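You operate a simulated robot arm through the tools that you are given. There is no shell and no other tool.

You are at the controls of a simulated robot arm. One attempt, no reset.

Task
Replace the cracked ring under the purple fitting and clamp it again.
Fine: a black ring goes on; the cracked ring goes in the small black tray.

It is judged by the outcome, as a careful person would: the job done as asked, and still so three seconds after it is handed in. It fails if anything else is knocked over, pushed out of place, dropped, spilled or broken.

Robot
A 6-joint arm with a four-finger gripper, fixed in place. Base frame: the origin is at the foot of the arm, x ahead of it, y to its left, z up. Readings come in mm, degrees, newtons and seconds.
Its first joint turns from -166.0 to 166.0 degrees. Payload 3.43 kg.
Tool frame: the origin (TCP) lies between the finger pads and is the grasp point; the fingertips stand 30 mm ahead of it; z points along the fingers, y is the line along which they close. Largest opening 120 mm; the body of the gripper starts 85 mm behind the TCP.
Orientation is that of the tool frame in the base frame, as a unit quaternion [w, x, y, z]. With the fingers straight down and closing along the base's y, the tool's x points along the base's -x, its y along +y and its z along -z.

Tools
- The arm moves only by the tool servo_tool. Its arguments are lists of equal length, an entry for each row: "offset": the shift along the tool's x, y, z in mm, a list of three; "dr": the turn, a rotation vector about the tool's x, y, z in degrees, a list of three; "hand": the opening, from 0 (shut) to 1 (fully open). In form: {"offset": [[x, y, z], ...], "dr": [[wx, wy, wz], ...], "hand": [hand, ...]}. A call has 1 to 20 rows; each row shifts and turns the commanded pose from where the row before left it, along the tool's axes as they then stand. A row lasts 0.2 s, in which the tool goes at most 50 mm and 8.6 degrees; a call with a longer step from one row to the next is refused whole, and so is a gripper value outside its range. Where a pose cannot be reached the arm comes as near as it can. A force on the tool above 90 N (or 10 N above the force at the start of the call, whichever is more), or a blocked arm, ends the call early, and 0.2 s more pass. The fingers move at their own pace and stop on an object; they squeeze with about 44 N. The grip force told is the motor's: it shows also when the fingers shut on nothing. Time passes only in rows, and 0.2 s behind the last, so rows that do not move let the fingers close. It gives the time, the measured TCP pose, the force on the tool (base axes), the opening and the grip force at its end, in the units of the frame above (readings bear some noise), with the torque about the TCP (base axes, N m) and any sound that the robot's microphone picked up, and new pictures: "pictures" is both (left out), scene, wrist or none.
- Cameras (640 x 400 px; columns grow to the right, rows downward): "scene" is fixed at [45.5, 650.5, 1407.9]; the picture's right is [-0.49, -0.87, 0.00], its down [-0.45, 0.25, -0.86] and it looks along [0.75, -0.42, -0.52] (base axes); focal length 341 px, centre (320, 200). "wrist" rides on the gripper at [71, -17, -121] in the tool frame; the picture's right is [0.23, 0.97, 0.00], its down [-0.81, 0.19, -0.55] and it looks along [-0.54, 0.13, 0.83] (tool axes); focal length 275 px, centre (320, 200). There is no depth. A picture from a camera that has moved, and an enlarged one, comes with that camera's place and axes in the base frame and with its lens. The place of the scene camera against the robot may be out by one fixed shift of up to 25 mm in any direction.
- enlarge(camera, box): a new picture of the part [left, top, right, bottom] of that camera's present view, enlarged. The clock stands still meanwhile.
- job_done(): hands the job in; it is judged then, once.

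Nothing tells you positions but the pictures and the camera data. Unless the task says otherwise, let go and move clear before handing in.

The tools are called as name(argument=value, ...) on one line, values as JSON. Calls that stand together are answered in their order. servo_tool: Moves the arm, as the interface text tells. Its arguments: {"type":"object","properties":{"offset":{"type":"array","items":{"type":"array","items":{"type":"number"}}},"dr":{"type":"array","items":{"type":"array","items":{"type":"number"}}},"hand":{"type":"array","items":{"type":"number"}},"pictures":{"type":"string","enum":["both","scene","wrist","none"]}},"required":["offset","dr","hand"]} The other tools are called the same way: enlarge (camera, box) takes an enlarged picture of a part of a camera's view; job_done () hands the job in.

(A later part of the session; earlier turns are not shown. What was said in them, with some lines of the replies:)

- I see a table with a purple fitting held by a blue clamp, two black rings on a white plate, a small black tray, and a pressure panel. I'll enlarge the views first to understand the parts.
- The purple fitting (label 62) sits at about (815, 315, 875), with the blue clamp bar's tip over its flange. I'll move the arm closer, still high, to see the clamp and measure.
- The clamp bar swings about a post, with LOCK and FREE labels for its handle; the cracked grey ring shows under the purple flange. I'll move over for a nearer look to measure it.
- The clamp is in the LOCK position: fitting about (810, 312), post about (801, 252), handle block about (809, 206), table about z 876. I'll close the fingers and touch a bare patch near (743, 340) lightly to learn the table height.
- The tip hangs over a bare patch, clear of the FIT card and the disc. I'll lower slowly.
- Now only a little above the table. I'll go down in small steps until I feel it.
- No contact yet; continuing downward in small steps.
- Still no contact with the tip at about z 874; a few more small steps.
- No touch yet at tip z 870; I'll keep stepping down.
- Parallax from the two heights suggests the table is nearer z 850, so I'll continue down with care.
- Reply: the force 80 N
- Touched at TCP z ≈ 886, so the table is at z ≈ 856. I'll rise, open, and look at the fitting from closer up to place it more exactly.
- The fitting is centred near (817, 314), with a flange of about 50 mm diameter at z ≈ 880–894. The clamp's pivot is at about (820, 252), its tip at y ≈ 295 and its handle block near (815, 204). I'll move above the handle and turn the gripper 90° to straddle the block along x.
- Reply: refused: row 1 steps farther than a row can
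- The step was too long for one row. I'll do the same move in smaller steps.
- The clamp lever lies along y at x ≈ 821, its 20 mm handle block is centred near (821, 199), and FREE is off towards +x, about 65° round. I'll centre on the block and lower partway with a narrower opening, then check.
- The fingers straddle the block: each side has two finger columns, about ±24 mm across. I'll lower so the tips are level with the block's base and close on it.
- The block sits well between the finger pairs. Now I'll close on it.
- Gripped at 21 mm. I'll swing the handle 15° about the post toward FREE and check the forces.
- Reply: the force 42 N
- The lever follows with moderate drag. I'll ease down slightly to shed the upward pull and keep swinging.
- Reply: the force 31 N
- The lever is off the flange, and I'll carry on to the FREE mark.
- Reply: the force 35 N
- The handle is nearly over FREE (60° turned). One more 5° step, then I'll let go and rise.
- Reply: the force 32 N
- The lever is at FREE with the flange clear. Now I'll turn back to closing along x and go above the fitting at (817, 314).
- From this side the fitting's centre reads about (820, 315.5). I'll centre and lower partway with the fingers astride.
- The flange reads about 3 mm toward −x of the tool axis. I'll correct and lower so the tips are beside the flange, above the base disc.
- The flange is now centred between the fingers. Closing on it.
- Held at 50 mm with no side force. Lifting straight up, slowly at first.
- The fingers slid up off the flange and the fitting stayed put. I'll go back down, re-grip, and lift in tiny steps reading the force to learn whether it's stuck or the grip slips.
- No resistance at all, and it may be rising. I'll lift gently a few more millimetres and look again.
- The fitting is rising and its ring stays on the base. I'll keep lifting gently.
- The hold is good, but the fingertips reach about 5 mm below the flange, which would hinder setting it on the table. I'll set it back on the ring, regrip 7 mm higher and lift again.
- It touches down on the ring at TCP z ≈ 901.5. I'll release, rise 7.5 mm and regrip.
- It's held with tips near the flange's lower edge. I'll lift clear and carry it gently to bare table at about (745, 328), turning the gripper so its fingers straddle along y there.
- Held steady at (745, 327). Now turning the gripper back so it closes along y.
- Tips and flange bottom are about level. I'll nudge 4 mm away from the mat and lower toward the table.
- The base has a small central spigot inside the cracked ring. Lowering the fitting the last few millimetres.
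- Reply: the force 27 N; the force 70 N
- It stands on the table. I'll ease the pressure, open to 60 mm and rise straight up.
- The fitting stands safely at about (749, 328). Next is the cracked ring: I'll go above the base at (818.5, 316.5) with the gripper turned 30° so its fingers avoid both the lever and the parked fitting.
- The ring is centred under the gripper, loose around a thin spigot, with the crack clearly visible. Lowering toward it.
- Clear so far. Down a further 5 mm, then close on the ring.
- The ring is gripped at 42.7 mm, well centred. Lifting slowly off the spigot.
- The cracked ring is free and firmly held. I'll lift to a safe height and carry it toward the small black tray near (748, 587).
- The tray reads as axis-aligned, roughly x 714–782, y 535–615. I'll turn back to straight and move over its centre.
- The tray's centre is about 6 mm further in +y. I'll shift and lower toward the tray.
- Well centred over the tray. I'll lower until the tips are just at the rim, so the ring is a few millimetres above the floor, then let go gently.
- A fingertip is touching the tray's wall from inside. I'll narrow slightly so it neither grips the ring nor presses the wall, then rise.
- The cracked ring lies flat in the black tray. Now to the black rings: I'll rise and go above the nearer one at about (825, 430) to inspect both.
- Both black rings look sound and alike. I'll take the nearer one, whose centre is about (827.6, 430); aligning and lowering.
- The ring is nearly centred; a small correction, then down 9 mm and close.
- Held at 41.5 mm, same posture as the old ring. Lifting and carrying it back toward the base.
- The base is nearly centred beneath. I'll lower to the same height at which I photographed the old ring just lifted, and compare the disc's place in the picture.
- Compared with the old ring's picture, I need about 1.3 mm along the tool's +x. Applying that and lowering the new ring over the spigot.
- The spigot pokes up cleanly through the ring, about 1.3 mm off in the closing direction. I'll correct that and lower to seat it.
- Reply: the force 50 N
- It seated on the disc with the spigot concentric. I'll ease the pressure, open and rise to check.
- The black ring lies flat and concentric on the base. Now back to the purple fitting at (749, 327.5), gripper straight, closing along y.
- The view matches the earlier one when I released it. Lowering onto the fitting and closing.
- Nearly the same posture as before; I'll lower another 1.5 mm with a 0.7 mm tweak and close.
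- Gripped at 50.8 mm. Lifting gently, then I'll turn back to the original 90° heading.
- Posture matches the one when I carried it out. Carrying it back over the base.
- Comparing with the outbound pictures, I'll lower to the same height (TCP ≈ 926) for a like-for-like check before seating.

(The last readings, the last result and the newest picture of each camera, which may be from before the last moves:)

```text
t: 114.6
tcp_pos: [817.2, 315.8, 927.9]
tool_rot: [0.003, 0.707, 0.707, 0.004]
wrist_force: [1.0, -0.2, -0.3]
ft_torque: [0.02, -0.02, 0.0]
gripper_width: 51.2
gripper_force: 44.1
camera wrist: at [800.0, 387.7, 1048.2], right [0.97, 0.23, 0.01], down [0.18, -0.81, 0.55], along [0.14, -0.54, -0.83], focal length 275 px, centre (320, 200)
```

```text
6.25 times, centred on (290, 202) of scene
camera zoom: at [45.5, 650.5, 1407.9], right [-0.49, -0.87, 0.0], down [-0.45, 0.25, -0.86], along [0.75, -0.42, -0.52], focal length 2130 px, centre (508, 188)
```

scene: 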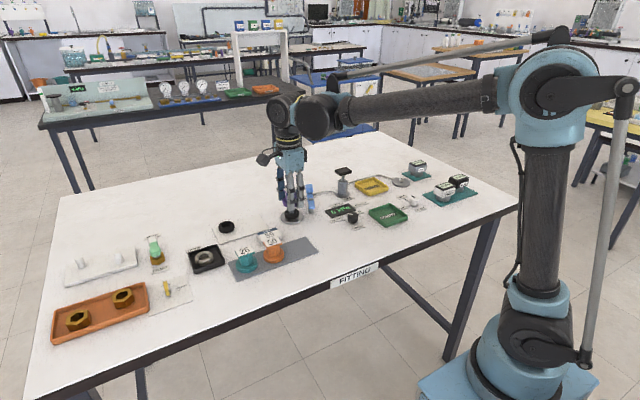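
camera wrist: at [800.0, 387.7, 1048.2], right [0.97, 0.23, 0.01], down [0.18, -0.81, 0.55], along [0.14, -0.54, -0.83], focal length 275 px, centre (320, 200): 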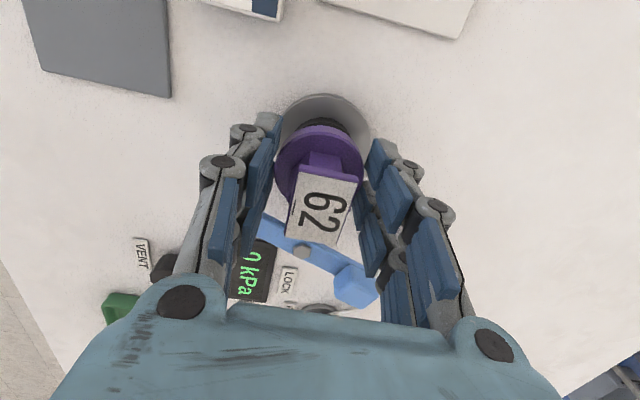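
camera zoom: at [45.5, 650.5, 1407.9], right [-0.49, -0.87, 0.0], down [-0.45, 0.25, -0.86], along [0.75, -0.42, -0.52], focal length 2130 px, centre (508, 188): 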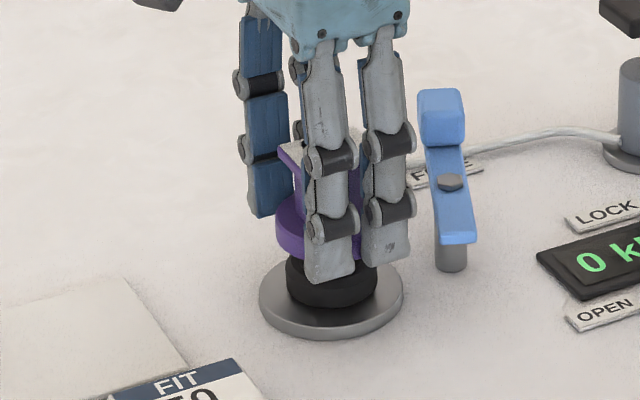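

Alignment matches the outbound pictures within about a millimetre. Lowering carefully over the spigot while watching the force.

servo_tool(offset=[[0, 0, 3], [0, 0, 3], [0, 0, 0]], dr=[[0, 0, 0], [0, 0, 0], [0, 0, 0]], hand=[0, 0, 0], pictures="none")

servo_tool(offset=[[0, 0, 3], [0, 0, 3], [0, 0, 0]], dr=[[0, 0, 0], [0, 0, 0], [0, 0, 0]], hand=[0, 0, 0], pictures="none")

servo_tool(offset=[[0, 0, 2], [0, 0, 1.5], [0, 0, 0]], dr=[[0, 0, 0], [0, 0, 0], [0, 0, 0]], hand=[0, 0, 0], pictures="both")

enlarge(camera="scene", box=[250, 170, 330, 234])

```text
t: 115.4
tcp_pos: [817.6, 317.1, 921.7]
tool_rot: [0.003, 0.708, 0.706, 0.004]
wrist_force: [-0.8, -0.6, -0.2]
ft_torque: [-0.02, 0.02, -0.02]
gripper_width: 51.1
gripper_force: 43.7
```

```text
t: 116.2
tcp_pos: [817.2, 314.1, 915.7]
tool_rot: [0.003, 0.707, 0.707, 0.005]
wrist_force: [-0.8, -0.4, -0.4]
ft_torque: [0.01, -0.02, -0.02]
gripper_width: 51.2
gripper_force: 44.0
```

```text
t: 117.0
tcp_pos: [817.6, 313.8, 913.5]
tool_rot: [0.003, 0.708, 0.707, 0.006]
wrist_force: [12.2, 3.8, 35.1]
ft_torque: [-0.16, -0.3, 0.06]
gripper_width: 51.2
gripper_force: 43.3
camera wrist: at [799.3, 386.2, 1032.8], right [0.97, 0.23, 0.01], down [0.18, -0.81, 0.55], along [0.14, -0.54, -0.83], focal length 275 px, centre (320, 200)
```

scene: 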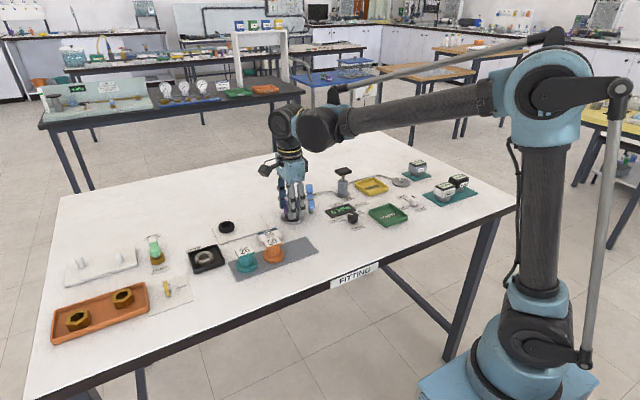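
wrist: 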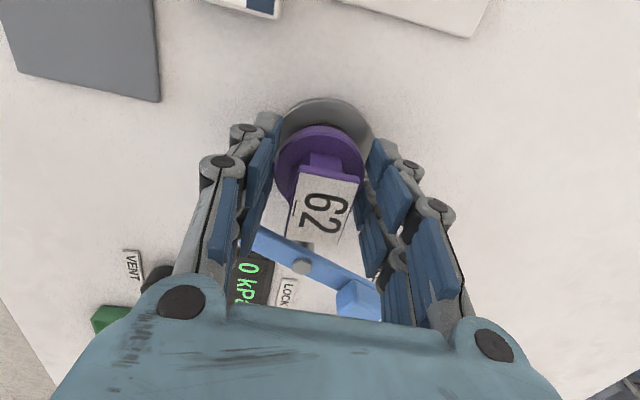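

```text
6.25 times, centred on (290, 202) of scene
camera zoom: at [45.5, 650.5, 1407.9], right [-0.49, -0.87, 0.0], down [-0.45, 0.25, -0.86], along [0.75, -0.42, -0.52], focal length 2130 px, centre (508, 188)
```

zoom: 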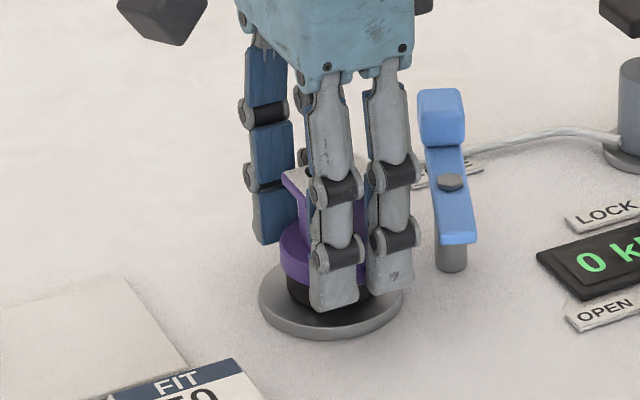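

A contact at 35 N comes about 2 mm sooner than expected. I'll look closely before pressing any further.

enlarge(camera="scene", box=[275, 190, 315, 222])

enlarge(camera="wrist", box=[260, 90, 380, 180])

```text
12.50 times, centred on (295, 206) of scene
camera zoom: at [45.5, 650.5, 1407.9], right [-0.49, -0.87, 0.0], down [-0.45, 0.25, -0.86], along [0.75, -0.42, -0.52], focal length 4259 px, centre (632, 125)
```

zoom: 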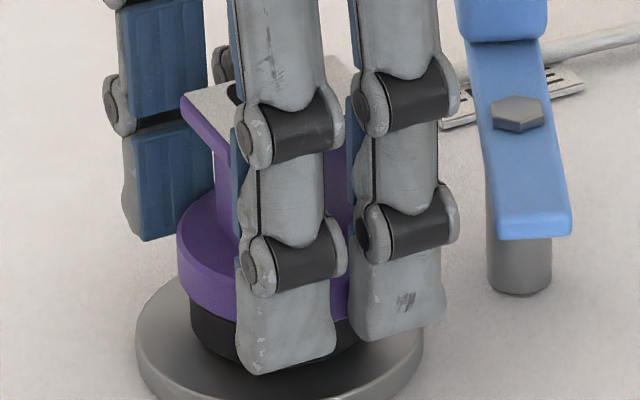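

```text
4.44 times, centred on (320, 135) of wrist
camera zoom: at [799.3, 386.2, 1032.8], right [0.97, 0.23, 0.01], down [0.18, -0.81, 0.55], along [0.14, -0.54, -0.83], focal length 1224 px, centre (320, 489)
```

zoom: 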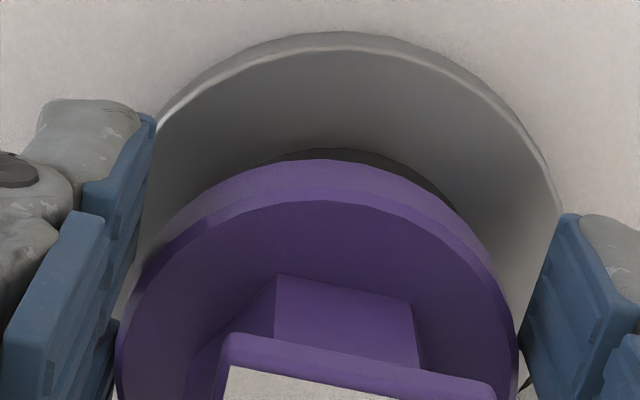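

The flange looks to be resting evenly on the black ring, which may simply be a bit taller than the worn one. I'll ease the pressure and open slightly to let it settle.

servo_tool(offset=[[0, 0, -0.9], [0, 0, 0], [0, 0, 0], [0, 0, 0]], dr=[[0, 0, 0], [0, 0, 0], [0, 0, 0], [0, 0, 0]], hand=[0, 0.44, 0.48, 0.48])

enlarge(camera="scene", box=[275, 190, 315, 222])

enlarge(camera="wrist", box=[260, 90, 380, 180])

```text
t: 118.0
tcp_pos: [817.3, 314.1, 913.0]
tool_rot: [0.003, 0.708, 0.707, 0.004]
wrist_force: [1.0, -0.6, -1.1]
ft_torque: [0.01, 0.0, -0.01]
gripper_width: 57.3
gripper_force: 0.2
camera wrist: at [799.5, 386.3, 1032.6], right [0.97, 0.23, 0.01], down [0.18, -0.81, 0.55], along [0.14, -0.54, -0.83], focal length 275 px, centre (320, 200)
```

scene: 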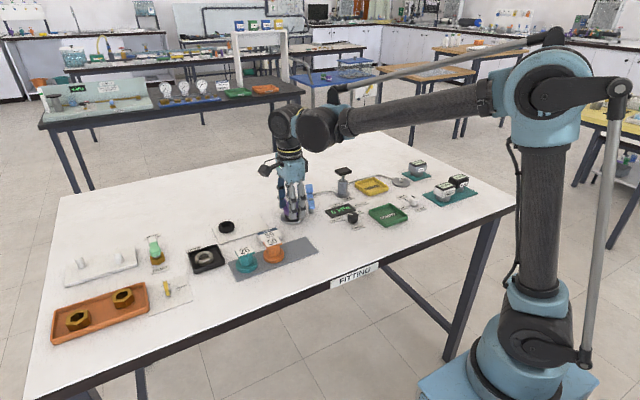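
wrist: 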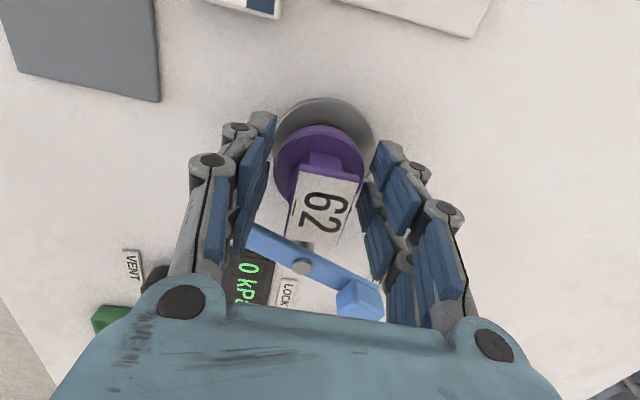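

```text
12.50 times, centred on (295, 206) of scene
camera zoom: at [45.5, 650.5, 1407.9], right [-0.49, -0.87, 0.0], down [-0.45, 0.25, -0.86], along [0.75, -0.42, -0.52], focal length 4259 px, centre (632, 125)
```

zoom: 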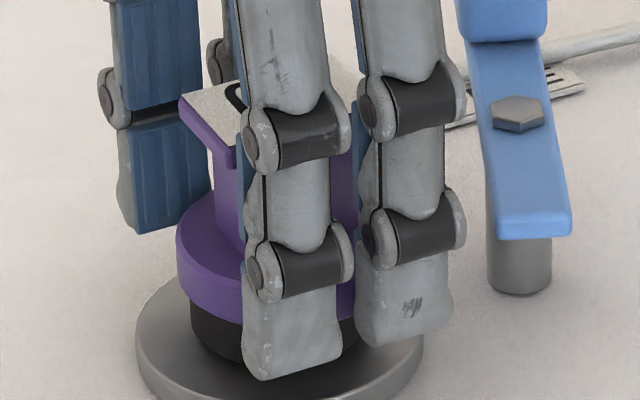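

```text
4.44 times, centred on (320, 135) of wrist
camera zoom: at [799.5, 386.3, 1032.6], right [0.97, 0.23, 0.01], down [0.18, -0.81, 0.55], along [0.14, -0.54, -0.83], focal length 1224 px, centre (320, 489)
```

zoom: 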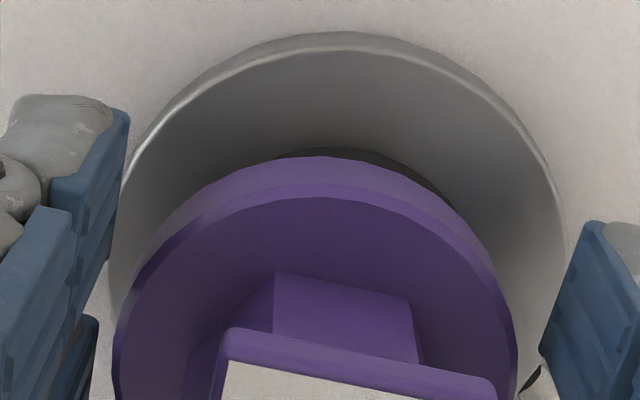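

The flange sits about 2.5 mm toward −x of the disc's centre compared with the original pictures, so it's likely perched on the spigot. I'll regrip, lift a little, shift +2.4 mm in x and lower again.

servo_tool(offset=[[0, 0, 0], [0, 0, 0], [0, 0, 0], [0, 0, -2], [0, 0, -3], [0, 0, -3], [0, 1.2, 0], [0, 1.2, 0], [0, 0, 0]], dr=[[0, 0, 0], [0, 0, 0], [0, 0, 0], [0, 0, 0], [0, 0, 0], [0, 0, 0], [0, 0, 0], [0, 0, 0], [0, 0, 0]], hand=[0.3, 0, 0, 0, 0, 0, 0, 0, 0], pictures="wrist")

enlarge(camera="wrist", box=[240, 80, 400, 200])

enlarge(camera="scene", box=[275, 190, 315, 222])

```text
t: 120.0
tcp_pos: [819.6, 315.2, 919.9]
tool_rot: [0.002, 0.708, 0.706, 0.004]
wrist_force: [-0.9, -0.2, -0.3]
ft_torque: [-0.02, 0.0, 0.0]
gripper_width: 51.0
gripper_force: 43.8
camera wrist: at [802.6, 386.8, 1039.5], right [0.97, 0.23, 0.01], down [0.18, -0.81, 0.55], along [0.14, -0.54, -0.83], focal length 275 px, centre (320, 200)
```

wrist: 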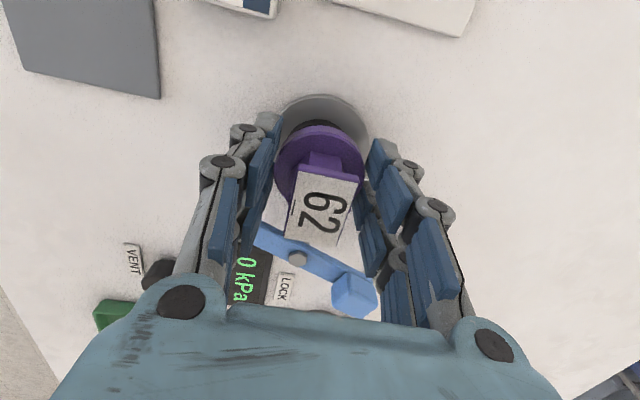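

```text
3.33 times, centred on (320, 140) of wrist
camera zoom: at [802.6, 386.8, 1039.5], right [0.97, 0.23, 0.01], down [0.18, -0.81, 0.55], along [0.14, -0.54, -0.83], focal length 918 px, centre (320, 400)
```

zoom: 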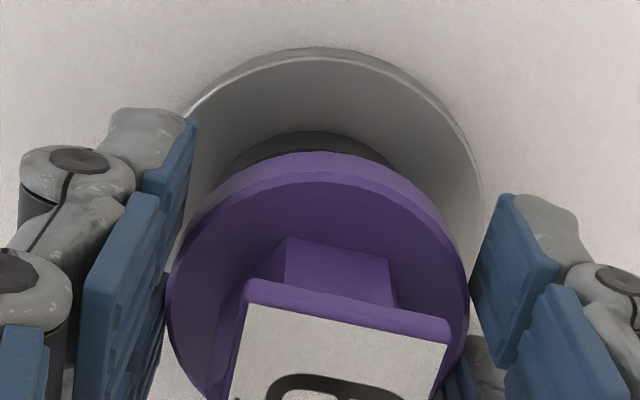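

```text
12.50 times, centred on (295, 206) of scene
camera zoom: at [45.5, 650.5, 1407.9], right [-0.49, -0.87, 0.0], down [-0.45, 0.25, -0.86], along [0.75, -0.42, -0.52], focal length 4259 px, centre (632, 125)
```

zoom: 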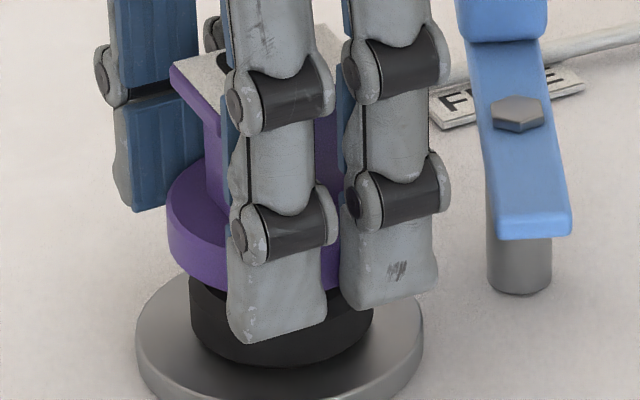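

Slight overshoot in x (about 1 mm) and about 0.6 mm short in y. I'll correct both and lower again, feeling for the depth.

servo_tool(offset=[[0.6, -1.0, 0], [0, 0, 3], [0, 0, 2], [0, 0, 0]], dr=[[0, 0, 0], [0, 0, 0], [0, 0, 0], [0, 0, 0]], hand=[0, 0, 0, 0], pictures="none")

servo_tool(offset=[[0, 0, 1], [0, 0, 1], [0, 0, 0]], dr=[[0, 0, 0], [0, 0, 0], [0, 0, 0]], hand=[0, 0, 0], pictures="none")

servo_tool(offset=[[0, 0, 1], [0, 0, 0]], dr=[[0, 0, 0], [0, 0, 0]], hand=[0, 0], pictures="none")

servo_tool(offset=[[0, 0, 1], [0, 0, 0]], dr=[[0, 0, 0], [0, 0, 0]], hand=[0, 0], pictures="wrist")

enlarge(camera="wrist", box=[240, 80, 400, 200])

enlarge(camera="scene", box=[275, 190, 315, 222])

```text
t: 121.0
tcp_pos: [819.7, 316.4, 915.2]
tool_rot: [0.003, 0.708, 0.706, 0.004]
wrist_force: [-0.8, -0.7, -0.4]
ft_torque: [0.02, -0.01, -0.02]
gripper_width: 51.1
gripper_force: 44.5
```

```text
t: 121.8
tcp_pos: [820.0, 315.5, 913.2]
tool_rot: [0.003, 0.708, 0.707, 0.004]
wrist_force: [0.3, 0.3, -0.4]
ft_torque: [0.01, 0.01, 0.0]
gripper_width: 51.1
gripper_force: 44.2
```

```text
t: 122.4
tcp_pos: [819.2, 317.1, 913.0]
tool_rot: [0.003, 0.708, 0.706, 0.004]
wrist_force: [-0.1, 0.3, 0.0]
ft_torque: [-0.01, 0.0, 0.0]
gripper_width: 51.3
gripper_force: 44.2
```

```text
t: 123.0
tcp_pos: [818.7, 316.1, 913.7]
tool_rot: [0.004, 0.707, 0.707, 0.005]
wrist_force: [3.3, -0.1, 24.8]
ft_torque: [-0.11, 0.14, 0.01]
gripper_width: 51.4
gripper_force: 43.9
camera wrist: at [800.9, 387.8, 1032.2], right [0.97, 0.23, 0.01], down [0.18, -0.81, 0.55], along [0.14, -0.54, -0.83], focal length 275 px, centre (320, 200)
```

wrist: 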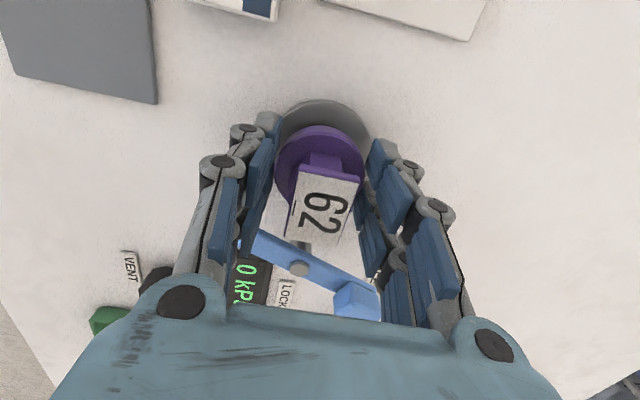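

```text
3.33 times, centred on (320, 140) of wrist
camera zoom: at [800.9, 387.8, 1032.2], right [0.97, 0.23, 0.01], down [0.18, -0.81, 0.55], along [0.14, -0.54, -0.83], focal length 918 px, centre (320, 400)
```

zoom: 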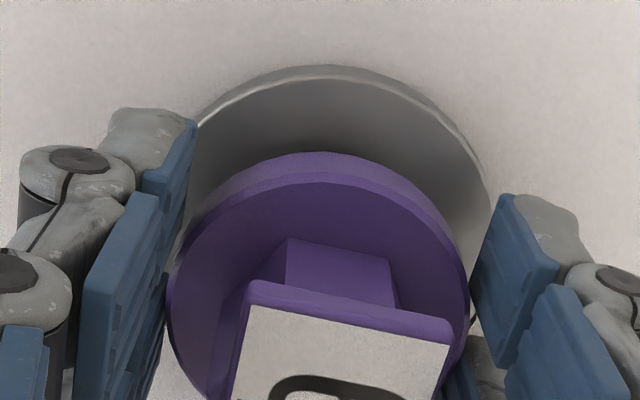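

```text
12.50 times, centred on (295, 206) of scene
camera zoom: at [45.5, 650.5, 1407.9], right [-0.49, -0.87, 0.0], down [-0.45, 0.25, -0.86], along [0.75, -0.42, -0.52], focal length 4259 px, centre (632, 125)
```

zoom: 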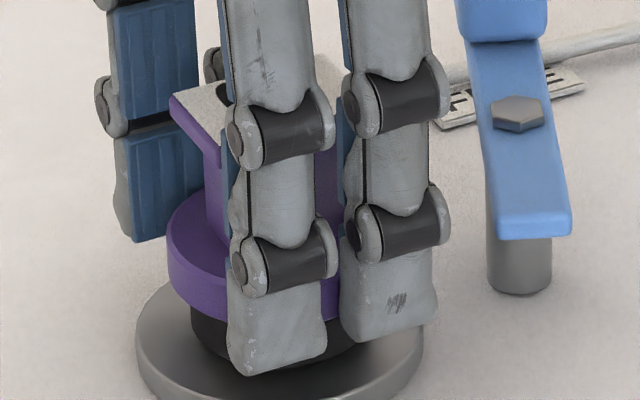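

Contact again at the same height, now well aligned, so this appears to be the true seat on the black ring. I'll ease off, open, rise and inspect.

servo_tool(offset=[[0, 0, -0.7], [0, 0, 0], [0, 0, 0], [0, 0, 0], [0, 0, -10], [0, 0, -25], [0, 0, -35], [0, 0, -30], [0, 0, 0]], dr=[[0, 0, 0], [0, 0, 0], [0, 0, 0], [0, 0, 0], [0, 0, 0], [0, 0, 0], [0, 0, 0], [0, 0, 0], [0, 0, 0]], hand=[0, 0.46, 0.5, 0.5, 0.5, 0.5, 0.5, 0.5, 0.5])

enlarge(camera="scene", box=[270, 175, 330, 223])

enlarge(camera="wrist", box=[240, 40, 400, 160])

```text
t: 125.0
tcp_pos: [821.2, 316.2, 1010.7]
tool_rot: [0.003, 0.708, 0.706, 0.005]
wrist_force: [0.9, 0.2, 0.1]
ft_torque: [-0.01, 0.0, -0.02]
gripper_width: 60.0
gripper_force: 0.1
camera wrist: at [803.7, 387.7, 1130.7], right [0.97, 0.23, 0.01], down [0.18, -0.81, 0.55], along [0.14, -0.54, -0.83], focal length 275 px, centre (320, 200)
```

scene: 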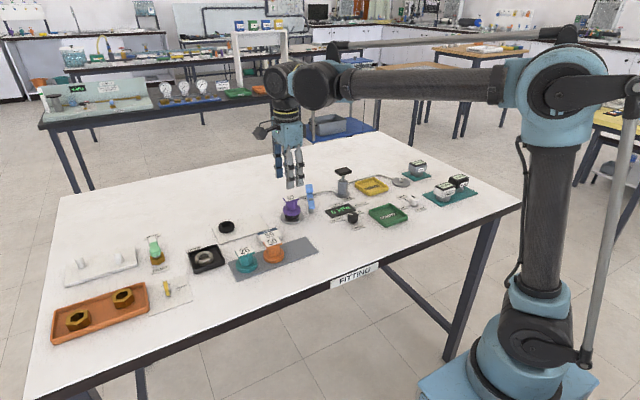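
wrist: 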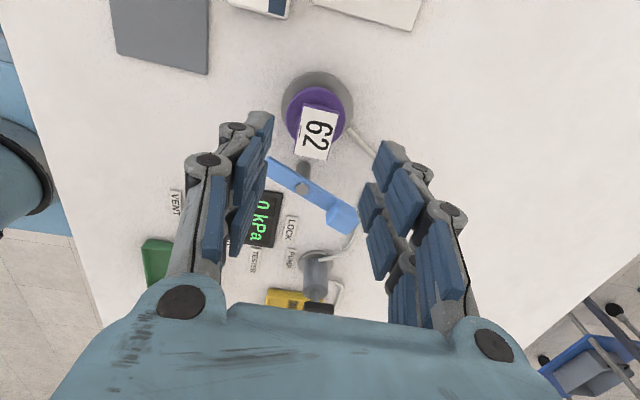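

```text
8.33 times, centred on (300, 199) of scene
camera zoom: at [45.5, 650.5, 1407.9], right [-0.49, -0.87, 0.0], down [-0.45, 0.25, -0.86], along [0.75, -0.42, -0.52], focal length 2840 px, centre (487, 208)
```

zoom: 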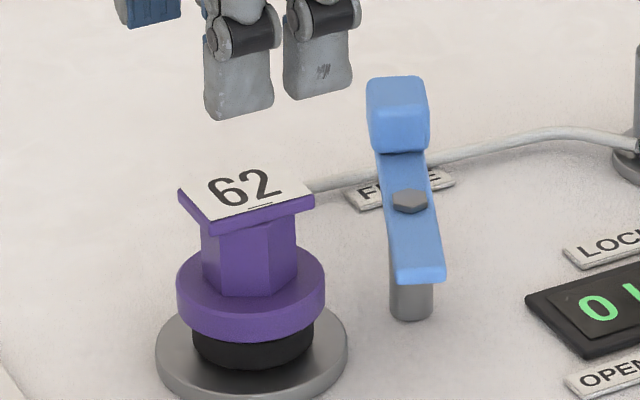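

```text
3.33 times, centred on (320, 100) of wrist
camera zoom: at [803.7, 387.7, 1130.7], right [0.97, 0.23, 0.01], down [0.18, -0.81, 0.55], along [0.14, -0.54, -0.83], focal length 918 px, centre (320, 533)
```

zoom: 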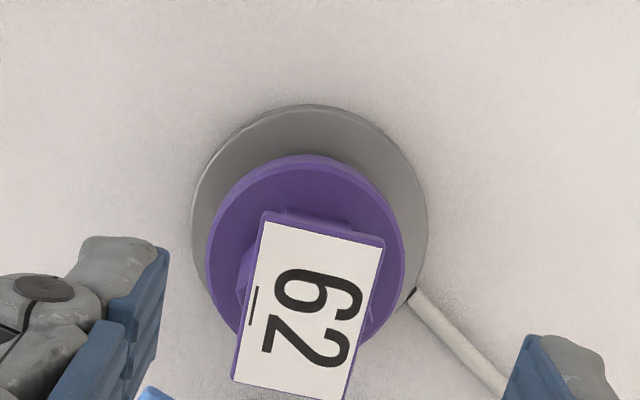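

enlarge(camera="scene", box=[270, 175, 350, 235])

```text
6.67 times, centred on (310, 205) of scene
camera zoom: at [45.5, 650.5, 1407.9], right [-0.49, -0.87, 0.0], down [-0.45, 0.25, -0.86], along [0.75, -0.42, -0.52], focal length 2272 px, centre (387, 167)
```

zoom: 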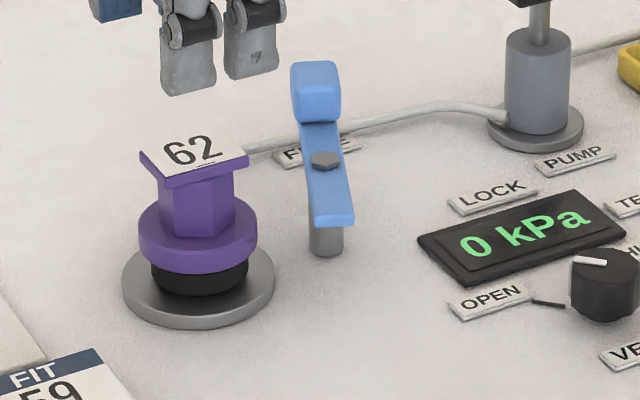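

The picture now matches the original almost to the pixel: the fitting sits level at the same height, on the black ring. Next I'll go back to the lever handle at FREE, with the gripper at the same heading I left it.

servo_tool(offset=[[-29, 15.3, 0], [-29, 15.3, 0], [-29, 15.4, 0], [0, 0, 0], [0, 0, 0], [0, 0, 0], [0, 0, 0], [0, 0, 0], [0, 0, 0], [0, 0, 0], [0, 0, 0], [0, 0, 0]], dr=[[0, 0, 0], [0, 0, 0], [0, 0, 0], [0, 0, -8.13], [0, 0, -8.13], [0, 0, -8.13], [0, 0, -8.13], [0, 0, -8.13], [0, 0, -8.13], [0, 0, -8.13], [0, 0, -8.13], [0, 0, 0]], hand=[0.4, 0.4, 0.4, 0.4, 0.4, 0.4, 0.4, 0.4, 0.4, 0.4, 0.4, 0.4])

enlarge(camera="wrist", box=[220, 30, 420, 180])

```text
t: 127.6
tcp_pos: [863.7, 229.4, 1013.5]
tool_rot: [0.005, 0.216, 0.976, 0.003]
wrist_force: [-0.2, -0.3, -0.1]
ft_torque: [-0.01, 0.01, -0.03]
gripper_width: 47.9
gripper_force: 0.1
camera wrist: at [791.3, 244.2, 1132.1], right [0.2, 0.98, 0.0], down [0.81, -0.17, 0.56], along [0.55, -0.11, -0.83], focal length 275 px, centre (320, 200)
```

scene: 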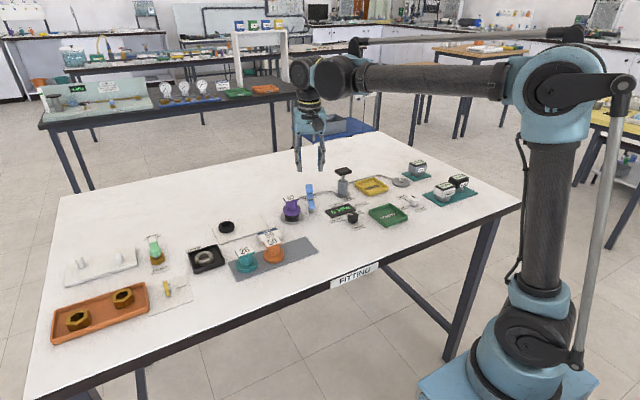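
wrist: 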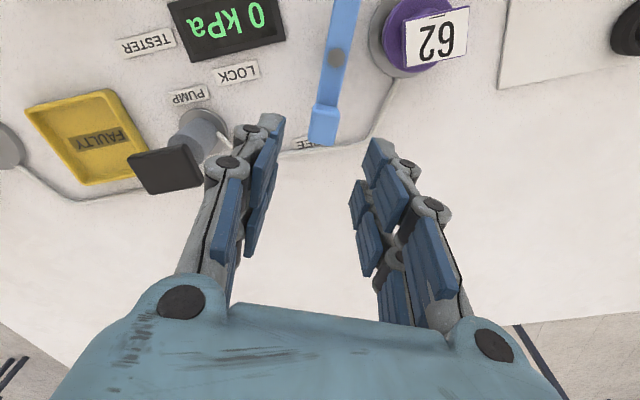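

```text
2.67 times, centred on (320, 105) of wrist
camera zoom: at [791.3, 244.2, 1132.1], right [0.2, 0.98, 0.0], down [0.81, -0.17, 0.56], along [0.55, -0.11, -0.83], focal length 734 px, centre (320, 453)
```

zoom: 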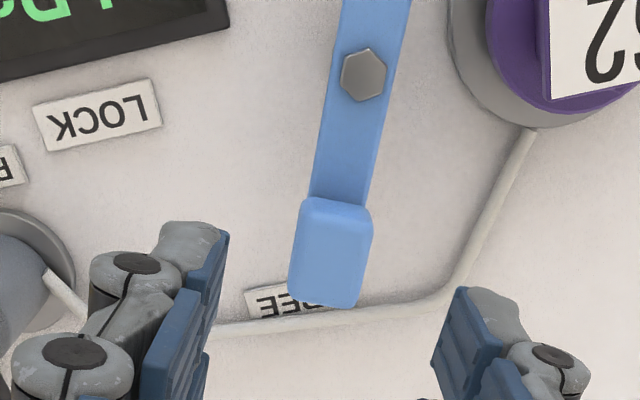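

servo_tool(offset=[[-1.5, 0.5, 0], [0, 0, 30], [0, 0, 28], [0, 0, 0]], dr=[[0, 0, 0], [0, 0, 0], [0, 0, 0], [0, 0, 0]], hand=[0.4, 0.4, 0.4, 0.4], pictures="wrist")

enlarge(camera="wrist", box=[240, 60, 400, 180])

enlarge(camera="scene", box=[270, 150, 350, 214])

```text
t: 128.6
tcp_pos: [867.3, 227.7, 954.3]
tool_rot: [0.005, 0.215, 0.976, 0.002]
wrist_force: [0.8, -0.1, 0.7]
ft_torque: [0.01, 0.02, 0.0]
gripper_width: 48.1
gripper_force: 0.0
camera wrist: at [795.2, 243.4, 1074.6], right [0.2, 0.98, 0.0], down [0.81, -0.17, 0.56], along [0.55, -0.11, -0.83], focal length 275 px, centre (320, 200)
```

wrist: 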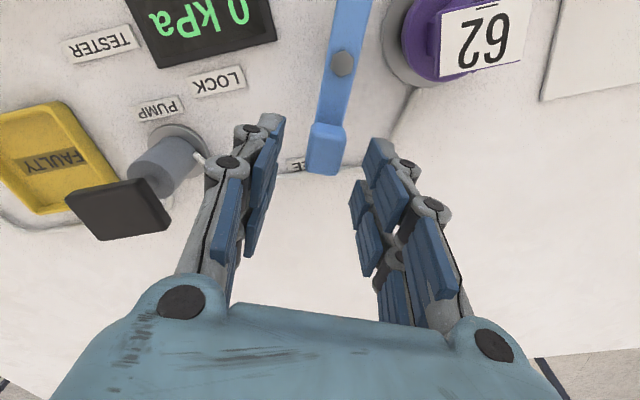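

```text
3.33 times, centred on (320, 120) of wrist
camera zoom: at [795.2, 243.4, 1074.6], right [0.2, 0.98, 0.0], down [0.81, -0.17, 0.56], along [0.55, -0.11, -0.83], focal length 918 px, centre (320, 467)
```

zoom: 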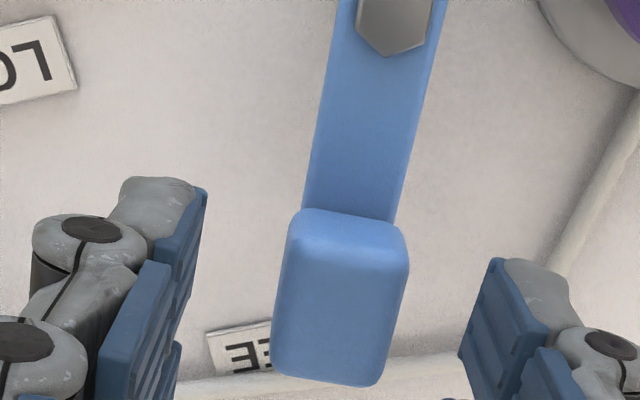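

```text
6.25 times, centred on (310, 182) of scene
camera zoom: at [45.5, 650.5, 1407.9], right [-0.49, -0.87, 0.0], down [-0.45, 0.25, -0.86], along [0.75, -0.42, -0.52], focal length 2130 px, centre (382, 312)
```

zoom: 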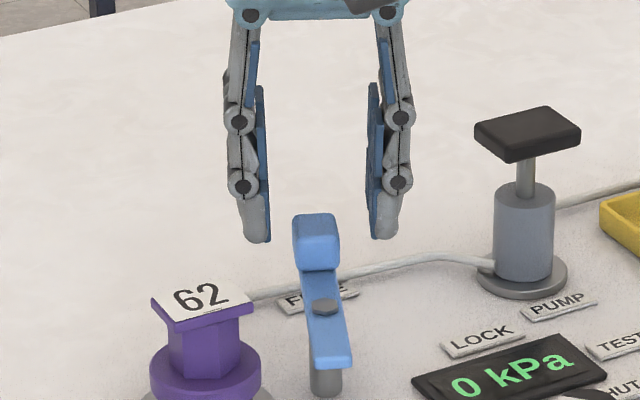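

The block sits just as it did before gripping the first time. Lowering and closing on it.

servo_tool(offset=[[0, 0, 13], [0, 0, 12], [0, 0, 0], [0, 0, 0], [0, 0, 0], [0, 0, 0]], dr=[[0, 0, 0], [0, 0, 0], [0, 0, 0], [0, 0, 0], [0, 0, 0], [0, 0, 0]], hand=[0.4, 0.4, 0.4, 0.2, 0.1, 0.1], pictures="wrist")

```text
t: 130.0
tcp_pos: [867.0, 228.4, 929.3]
tool_rot: [0.004, 0.217, 0.976, 0.003]
wrist_force: [-1.8, -1.5, -5.3]
ft_torque: [-0.08, -0.15, 0.06]
gripper_width: 21.5
gripper_force: 45.3
camera wrist: at [794.5, 243.9, 1049.1], right [0.2, 0.98, 0.0], down [0.81, -0.17, 0.56], along [0.55, -0.11, -0.83], focal length 275 px, centre (320, 200)
```

wrist: 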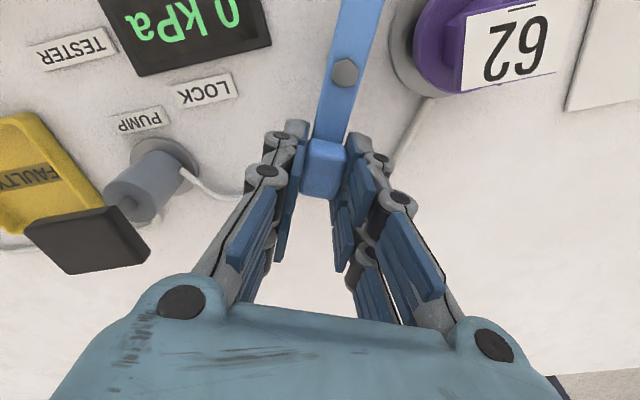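

Gripped at 21.5 mm. Swinging back toward LOCK: first 40°.

servo_tool(offset=[[0.2, -4.49, 0], [0.2, -4.49, 0], [0.2, -4.49, 0], [0.2, -4.49, 0], [0.2, -4.49, 0], [0.2, -4.49, 0], [0.2, -4.49, 0], [0.2, -4.49, 0], [0, 0, 0]], dr=[[0, 0, 5], [0, 0, 5], [0, 0, 5], [0, 0, 5], [0, 0, 5], [0, 0, 5], [0, 0, 5], [0, 0, 5], [0, 0, 0]], hand=[0.1, 0.1, 0.1, 0.1, 0.1, 0.1, 0.1, 0.1, 0.1])

enlarge(camera="scene", box=[270, 165, 350, 229])

```text
t: 132.0
tcp_pos: [841.8, 203.1, 929.1]
tool_rot: [0.005, 0.538, 0.843, 0.006]
wrist_force: [11.9, 11.2, 30.3]
ft_torque: [0.23, -0.24, -0.83]
gripper_width: 21.4
gripper_force: 44.5
camera wrist: at [795.2, 261.1, 1049.3], right [0.79, 0.62, 0.01], down [0.51, -0.66, 0.56], along [0.35, -0.43, -0.83], focal length 275 px, centre (320, 200)
```

scene: 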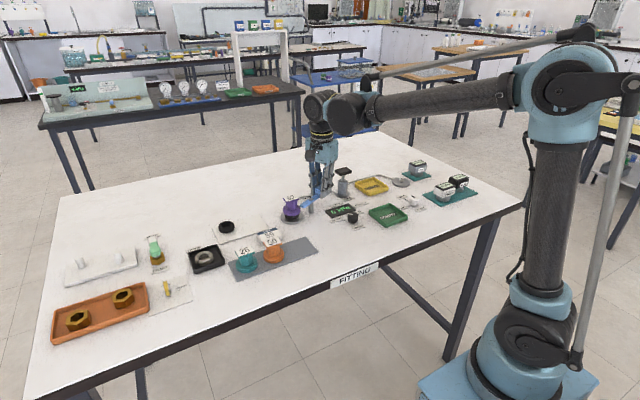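
wrist: 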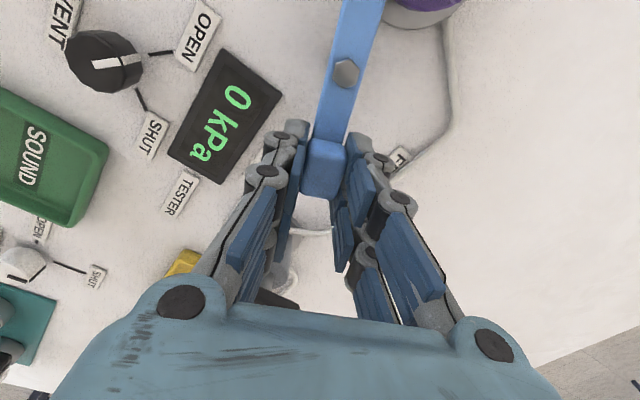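

```text
6.25 times, centred on (310, 197) of scene
camera zoom: at [45.5, 650.5, 1407.9], right [-0.49, -0.87, 0.0], down [-0.45, 0.25, -0.86], along [0.75, -0.42, -0.52], focal length 2130 px, centre (382, 219)
```

zoom: 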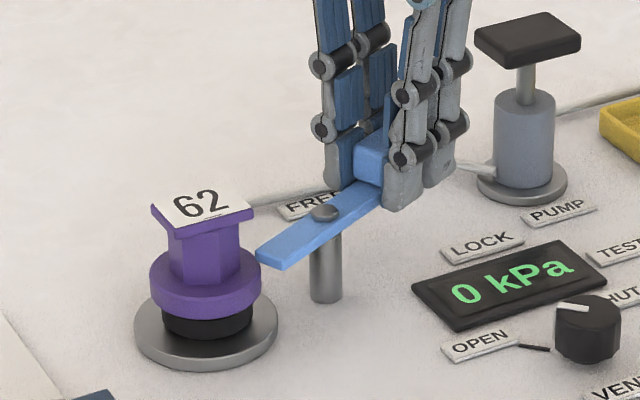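

The lever tip is about to come over the flange. I'll relieve the downward load a little and continue in small steps.

servo_tool(offset=[[0.2, -4.49, -0.8], [0.2, -4.49, 0], [0, 0, 0]], dr=[[0, 0, 5], [0, 0, 5], [0, 0, 0]], hand=[0.1, 0.1, 0.1], pictures="none")

servo_tool(offset=[[0.2, -4.49, 0], [0, 0, 0]], dr=[[0, 0, 5], [0, 0, 0]], hand=[0.1, 0.1])

enlarge(camera="scene", box=[270, 165, 350, 229])

```text
t: 132.8
tcp_pos: [832.4, 199.9, 929.6]
tool_rot: [0.004, 0.61, 0.793, 0.005]
wrist_force: [5.3, 1.8, 24.5]
ft_torque: [-0.54, -0.16, -0.36]
gripper_width: 21.7
gripper_force: 44.8
```

```text
t: 133.4
tcp_pos: [827.4, 199.3, 929.5]
tool_rot: [0.004, 0.644, 0.765, 0.004]
wrist_force: [6.1, -2.4, 37.8]
ft_torque: [0.1, -0.04, -0.27]
gripper_width: 21.4
gripper_force: 45.1
camera wrist: at [798.9, 267.0, 1048.9], right [0.92, 0.39, 0.01], down [0.32, -0.77, 0.55], along [0.23, -0.51, -0.83], focal length 275 px, centre (320, 200)
```

scene: 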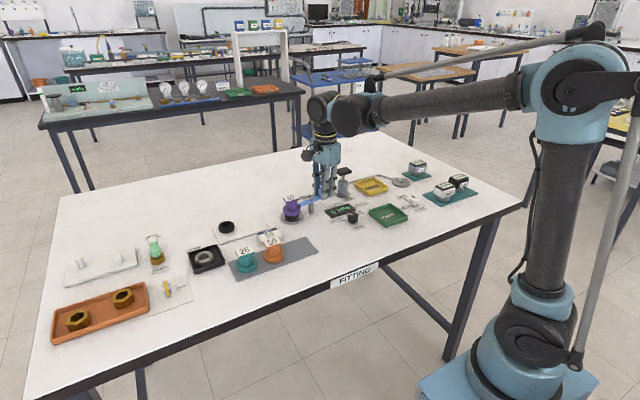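
wrist: 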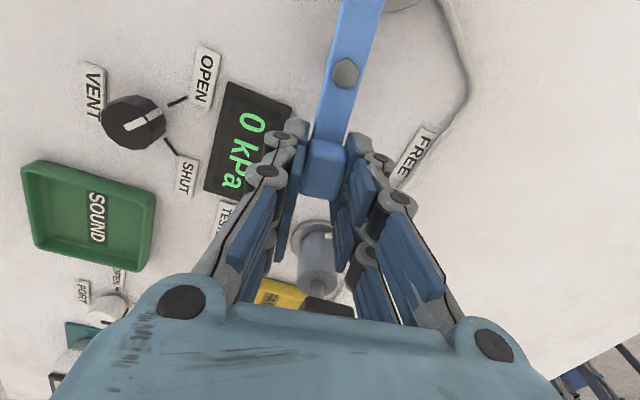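

```text
6.25 times, centred on (310, 197) of scene
camera zoom: at [45.5, 650.5, 1407.9], right [-0.49, -0.87, 0.0], down [-0.45, 0.25, -0.86], along [0.75, -0.42, -0.52], focal length 2130 px, centre (382, 219)
```

zoom: 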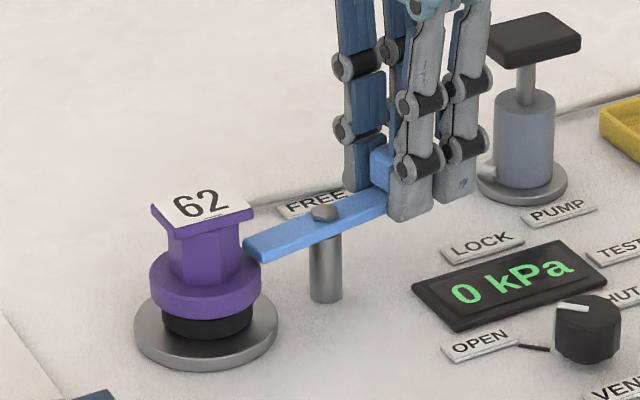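

The tip slides over the flange smoothly. Ten more degrees to LOCK.

servo_tool(offset=[[0.2, -4.49, -0.7], [0, 0, 0]], dr=[[0, 0, 5], [0, 0, 0]], hand=[0.1, 0.1], pictures="none")

servo_tool(offset=[[0.2, -4.49, 0], [0, 0, 0]], dr=[[0, 0, 5], [0, 0, 0]], hand=[0.1, 0.1])

enlarge(camera="scene", box=[270, 165, 350, 229])

```text
t: 134.0
tcp_pos: [823.4, 197.7, 928.5]
tool_rot: [0.003, 0.676, 0.737, 0.005]
wrist_force: [0.1, -5.4, -3.9]
ft_torque: [-0.69, -0.19, -0.07]
gripper_width: 21.3
gripper_force: 45.1
```

```text
t: 134.6
tcp_pos: [819.3, 198.0, 929.5]
tool_rot: [0.002, 0.707, 0.707, 0.004]
wrist_force: [-9.7, -14.7, -27.1]
ft_torque: [-0.78, 0.15, 0.51]
gripper_width: 21.7
gripper_force: 45.0
camera wrist: at [802.4, 270.3, 1049.0], right [0.97, 0.23, 0.01], down [0.19, -0.81, 0.55], along [0.13, -0.54, -0.83], focal length 275 px, centre (320, 200)
```

scene: 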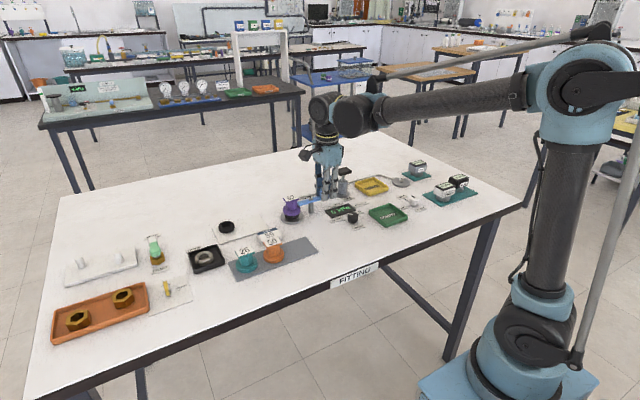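
wrist: 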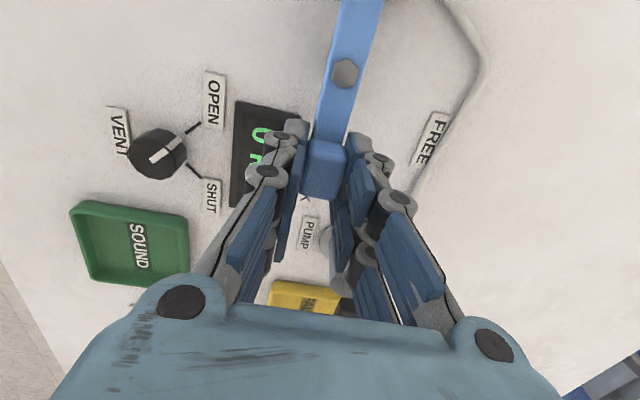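

```text
6.25 times, centred on (310, 197) of scene
camera zoom: at [45.5, 650.5, 1407.9], right [-0.49, -0.87, 0.0], down [-0.45, 0.25, -0.86], along [0.75, -0.42, -0.52], focal length 2130 px, centre (382, 219)
```

zoom: 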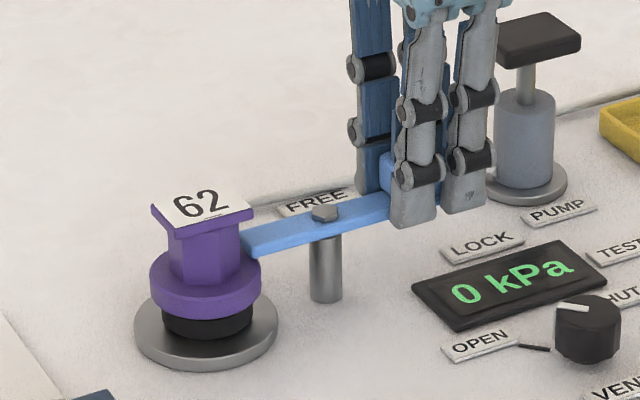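

The lever is back over LOCK. I'll let go, rise and compare with the original picture.

servo_tool(offset=[[0, 0, 0.7], [0, 0, 0], [0, 0, 0], [0, 0, 0], [0, 0, -20], [0, 0, -35], [0, 0, -35], [0, 0, 0]], dr=[[0, 0, 0], [0, 0, 0], [0, 0, 0], [0, 0, 0], [0, 0, 0], [0, 0, 0], [0, 0, 0], [0, 0, 0]], hand=[0.1, 0.3, 0.4, 0.4, 0.4, 0.4, 0.4, 0.4])

enlarge(camera="scene", box=[270, 175, 350, 235])

enlarge(camera="wrist", box=[180, 0, 460, 175])

```text
t: 136.4
tcp_pos: [820.2, 198.1, 1018.8]
tool_rot: [0.003, 0.707, 0.707, 0.004]
wrist_force: [-0.1, 0.8, -0.3]
ft_torque: [0.02, 0.02, 0.01]
gripper_width: 48.0
gripper_force: 0.1
camera wrist: at [802.9, 269.7, 1138.5], right [0.97, 0.23, 0.01], down [0.19, -0.81, 0.55], along [0.14, -0.54, -0.83], focal length 275 px, centre (320, 200)
```

scene: 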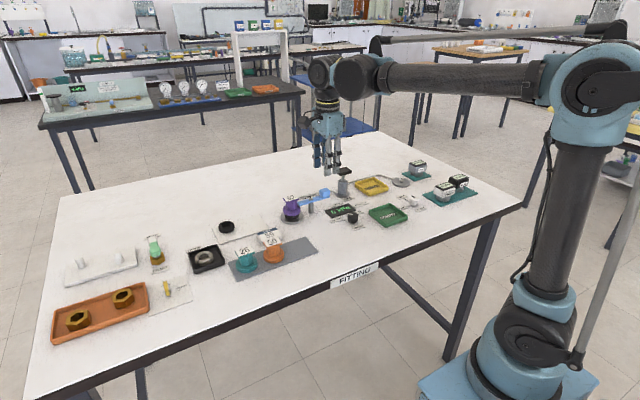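
wrist: 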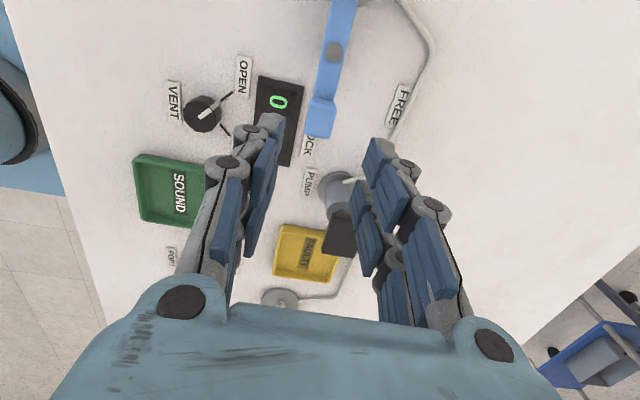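

```text
6.67 times, centred on (310, 205) of scene
camera zoom: at [45.5, 650.5, 1407.9], right [-0.49, -0.87, 0.0], down [-0.45, 0.25, -0.86], along [0.75, -0.42, -0.52], focal length 2272 px, centre (387, 167)
```

zoom: 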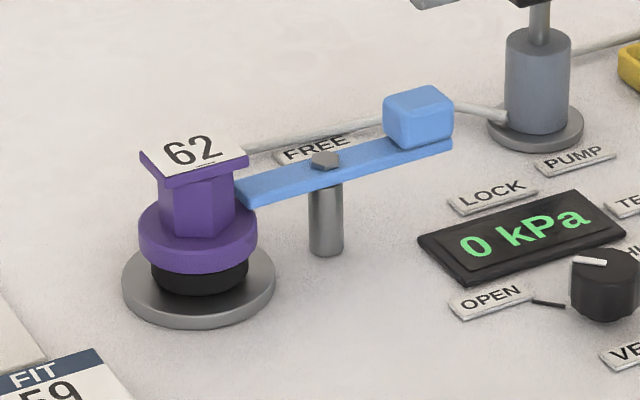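

```text
2.29 times, centred on (320, 88) of wrist
camera zoom: at [802.9, 269.7, 1138.5], right [0.97, 0.23, 0.01], down [0.19, -0.81, 0.55], along [0.14, -0.54, -0.83], focal length 629 px, centre (320, 457)
```

zoom: 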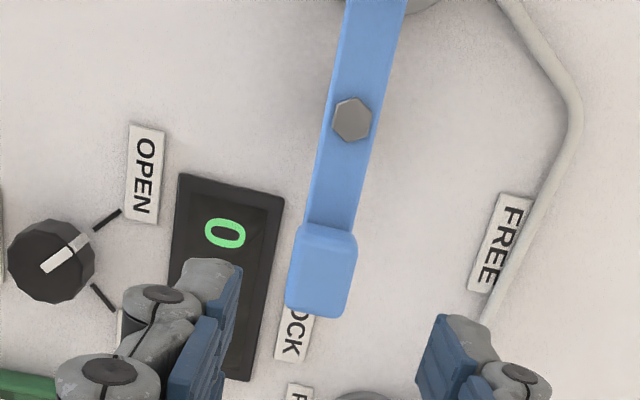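

The clamp, fitting and labels match the original picture exactly, now with the black ring in place. I'll move the arm up and clear and take one last look over the table.

servo_tool(offset=[[0, 0, -40], [0, 0, -40], [0, -40, 0], [0, -40, 0], [0, -40, 0], [0, 0, 0]], dr=[[0, 0, 0], [0, 0, 0], [0, 0, 0], [0, 0, 0], [0, 0, 0], [0, 0, 0]], hand=[0.4, 0.4, 0.4, 0.4, 0.4, 0.4])

enlarge(camera="scene", box=[160, 170, 340, 290])

enlarge(camera="scene", box=[270, 175, 350, 235])

```text
t: 137.8
tcp_pos: [701.0, 199.3, 1098.1]
tool_rot: [0.003, 0.707, 0.707, 0.004]
wrist_force: [-0.6, -0.1, 0.0]
ft_torque: [-0.02, -0.02, -0.01]
gripper_width: 48.1
gripper_force: 0.1
camera wrist: at [683.7, 271.1, 1217.8], right [0.97, 0.23, 0.01], down [0.19, -0.81, 0.55], along [0.14, -0.54, -0.83], focal length 275 px, centre (320, 200)
```

scene: 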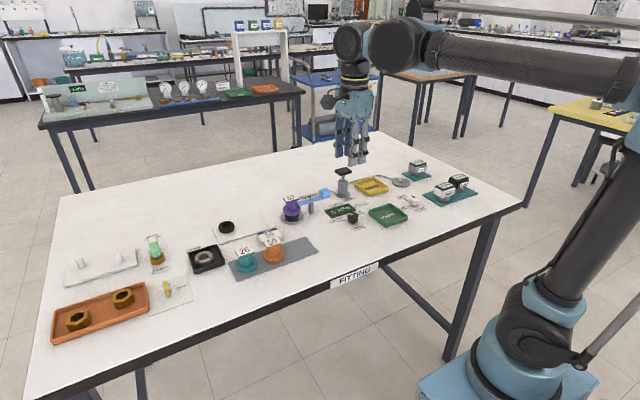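
wrist: 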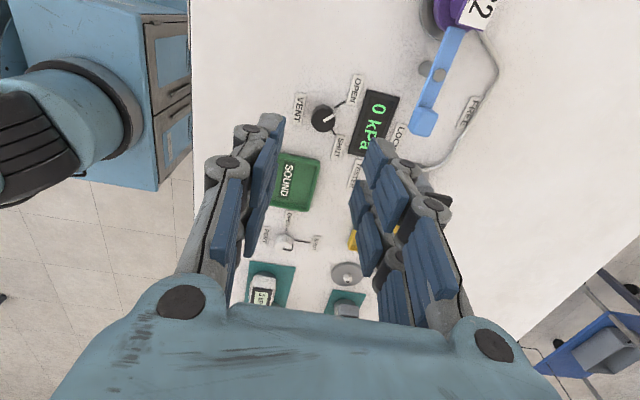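

```text
3.33 times, centred on (250, 230) of scene
camera zoom: at [45.5, 650.5, 1407.9], right [-0.49, -0.87, 0.0], down [-0.45, 0.25, -0.86], along [0.75, -0.42, -0.52], focal length 1136 px, centre (553, 100)
```

zoom: 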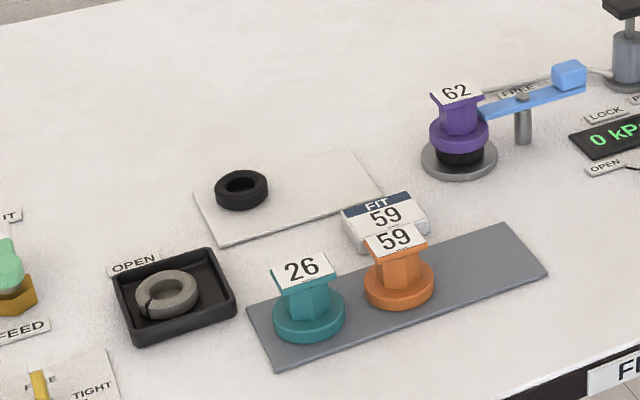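

```text
6.67 times, centred on (310, 205) of scene
camera zoom: at [45.5, 650.5, 1407.9], right [-0.49, -0.87, 0.0], down [-0.45, 0.25, -0.86], along [0.75, -0.42, -0.52], focal length 2272 px, centre (387, 167)
```

zoom: 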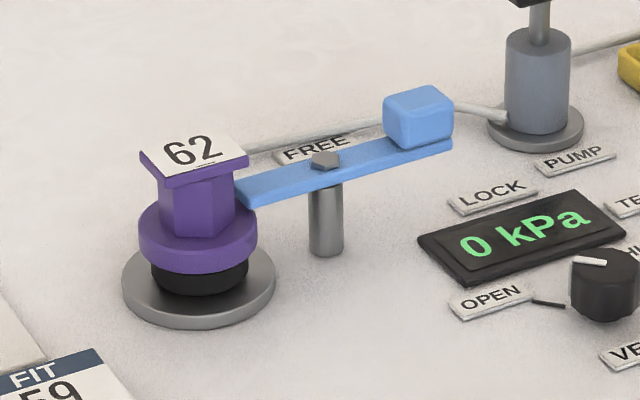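

The purple fitting is clamped at LOCK on a black ring, the cracked ring lies in the small black tray, and everything else is in its place. Handing the job in.

job_done()

```text
The job is handed in.
```

The cracked ring is out, and the purple fitting is clamped at LOCK on a new black ring. The cracked ring lies flat in the small black tray. The last pictures show the fitting and clamp lever where they were at the start, and everything else on the table in its place. The job is handed in, but no verdict has come back yet.

Three things happened along the way:
- **First lift:** the fingers slid off the fitting. It stayed on its base, and the second grip held.
- **Tray:** a fingertip pressed lightly on the inside wall of the tray as I released the cracked ring. The tray did not visibly move.
- **Reseating:** the fitting first landed about 2.5 mm off centre. I lifted it, corrected it and set it down again, and it now sits level at its original height.
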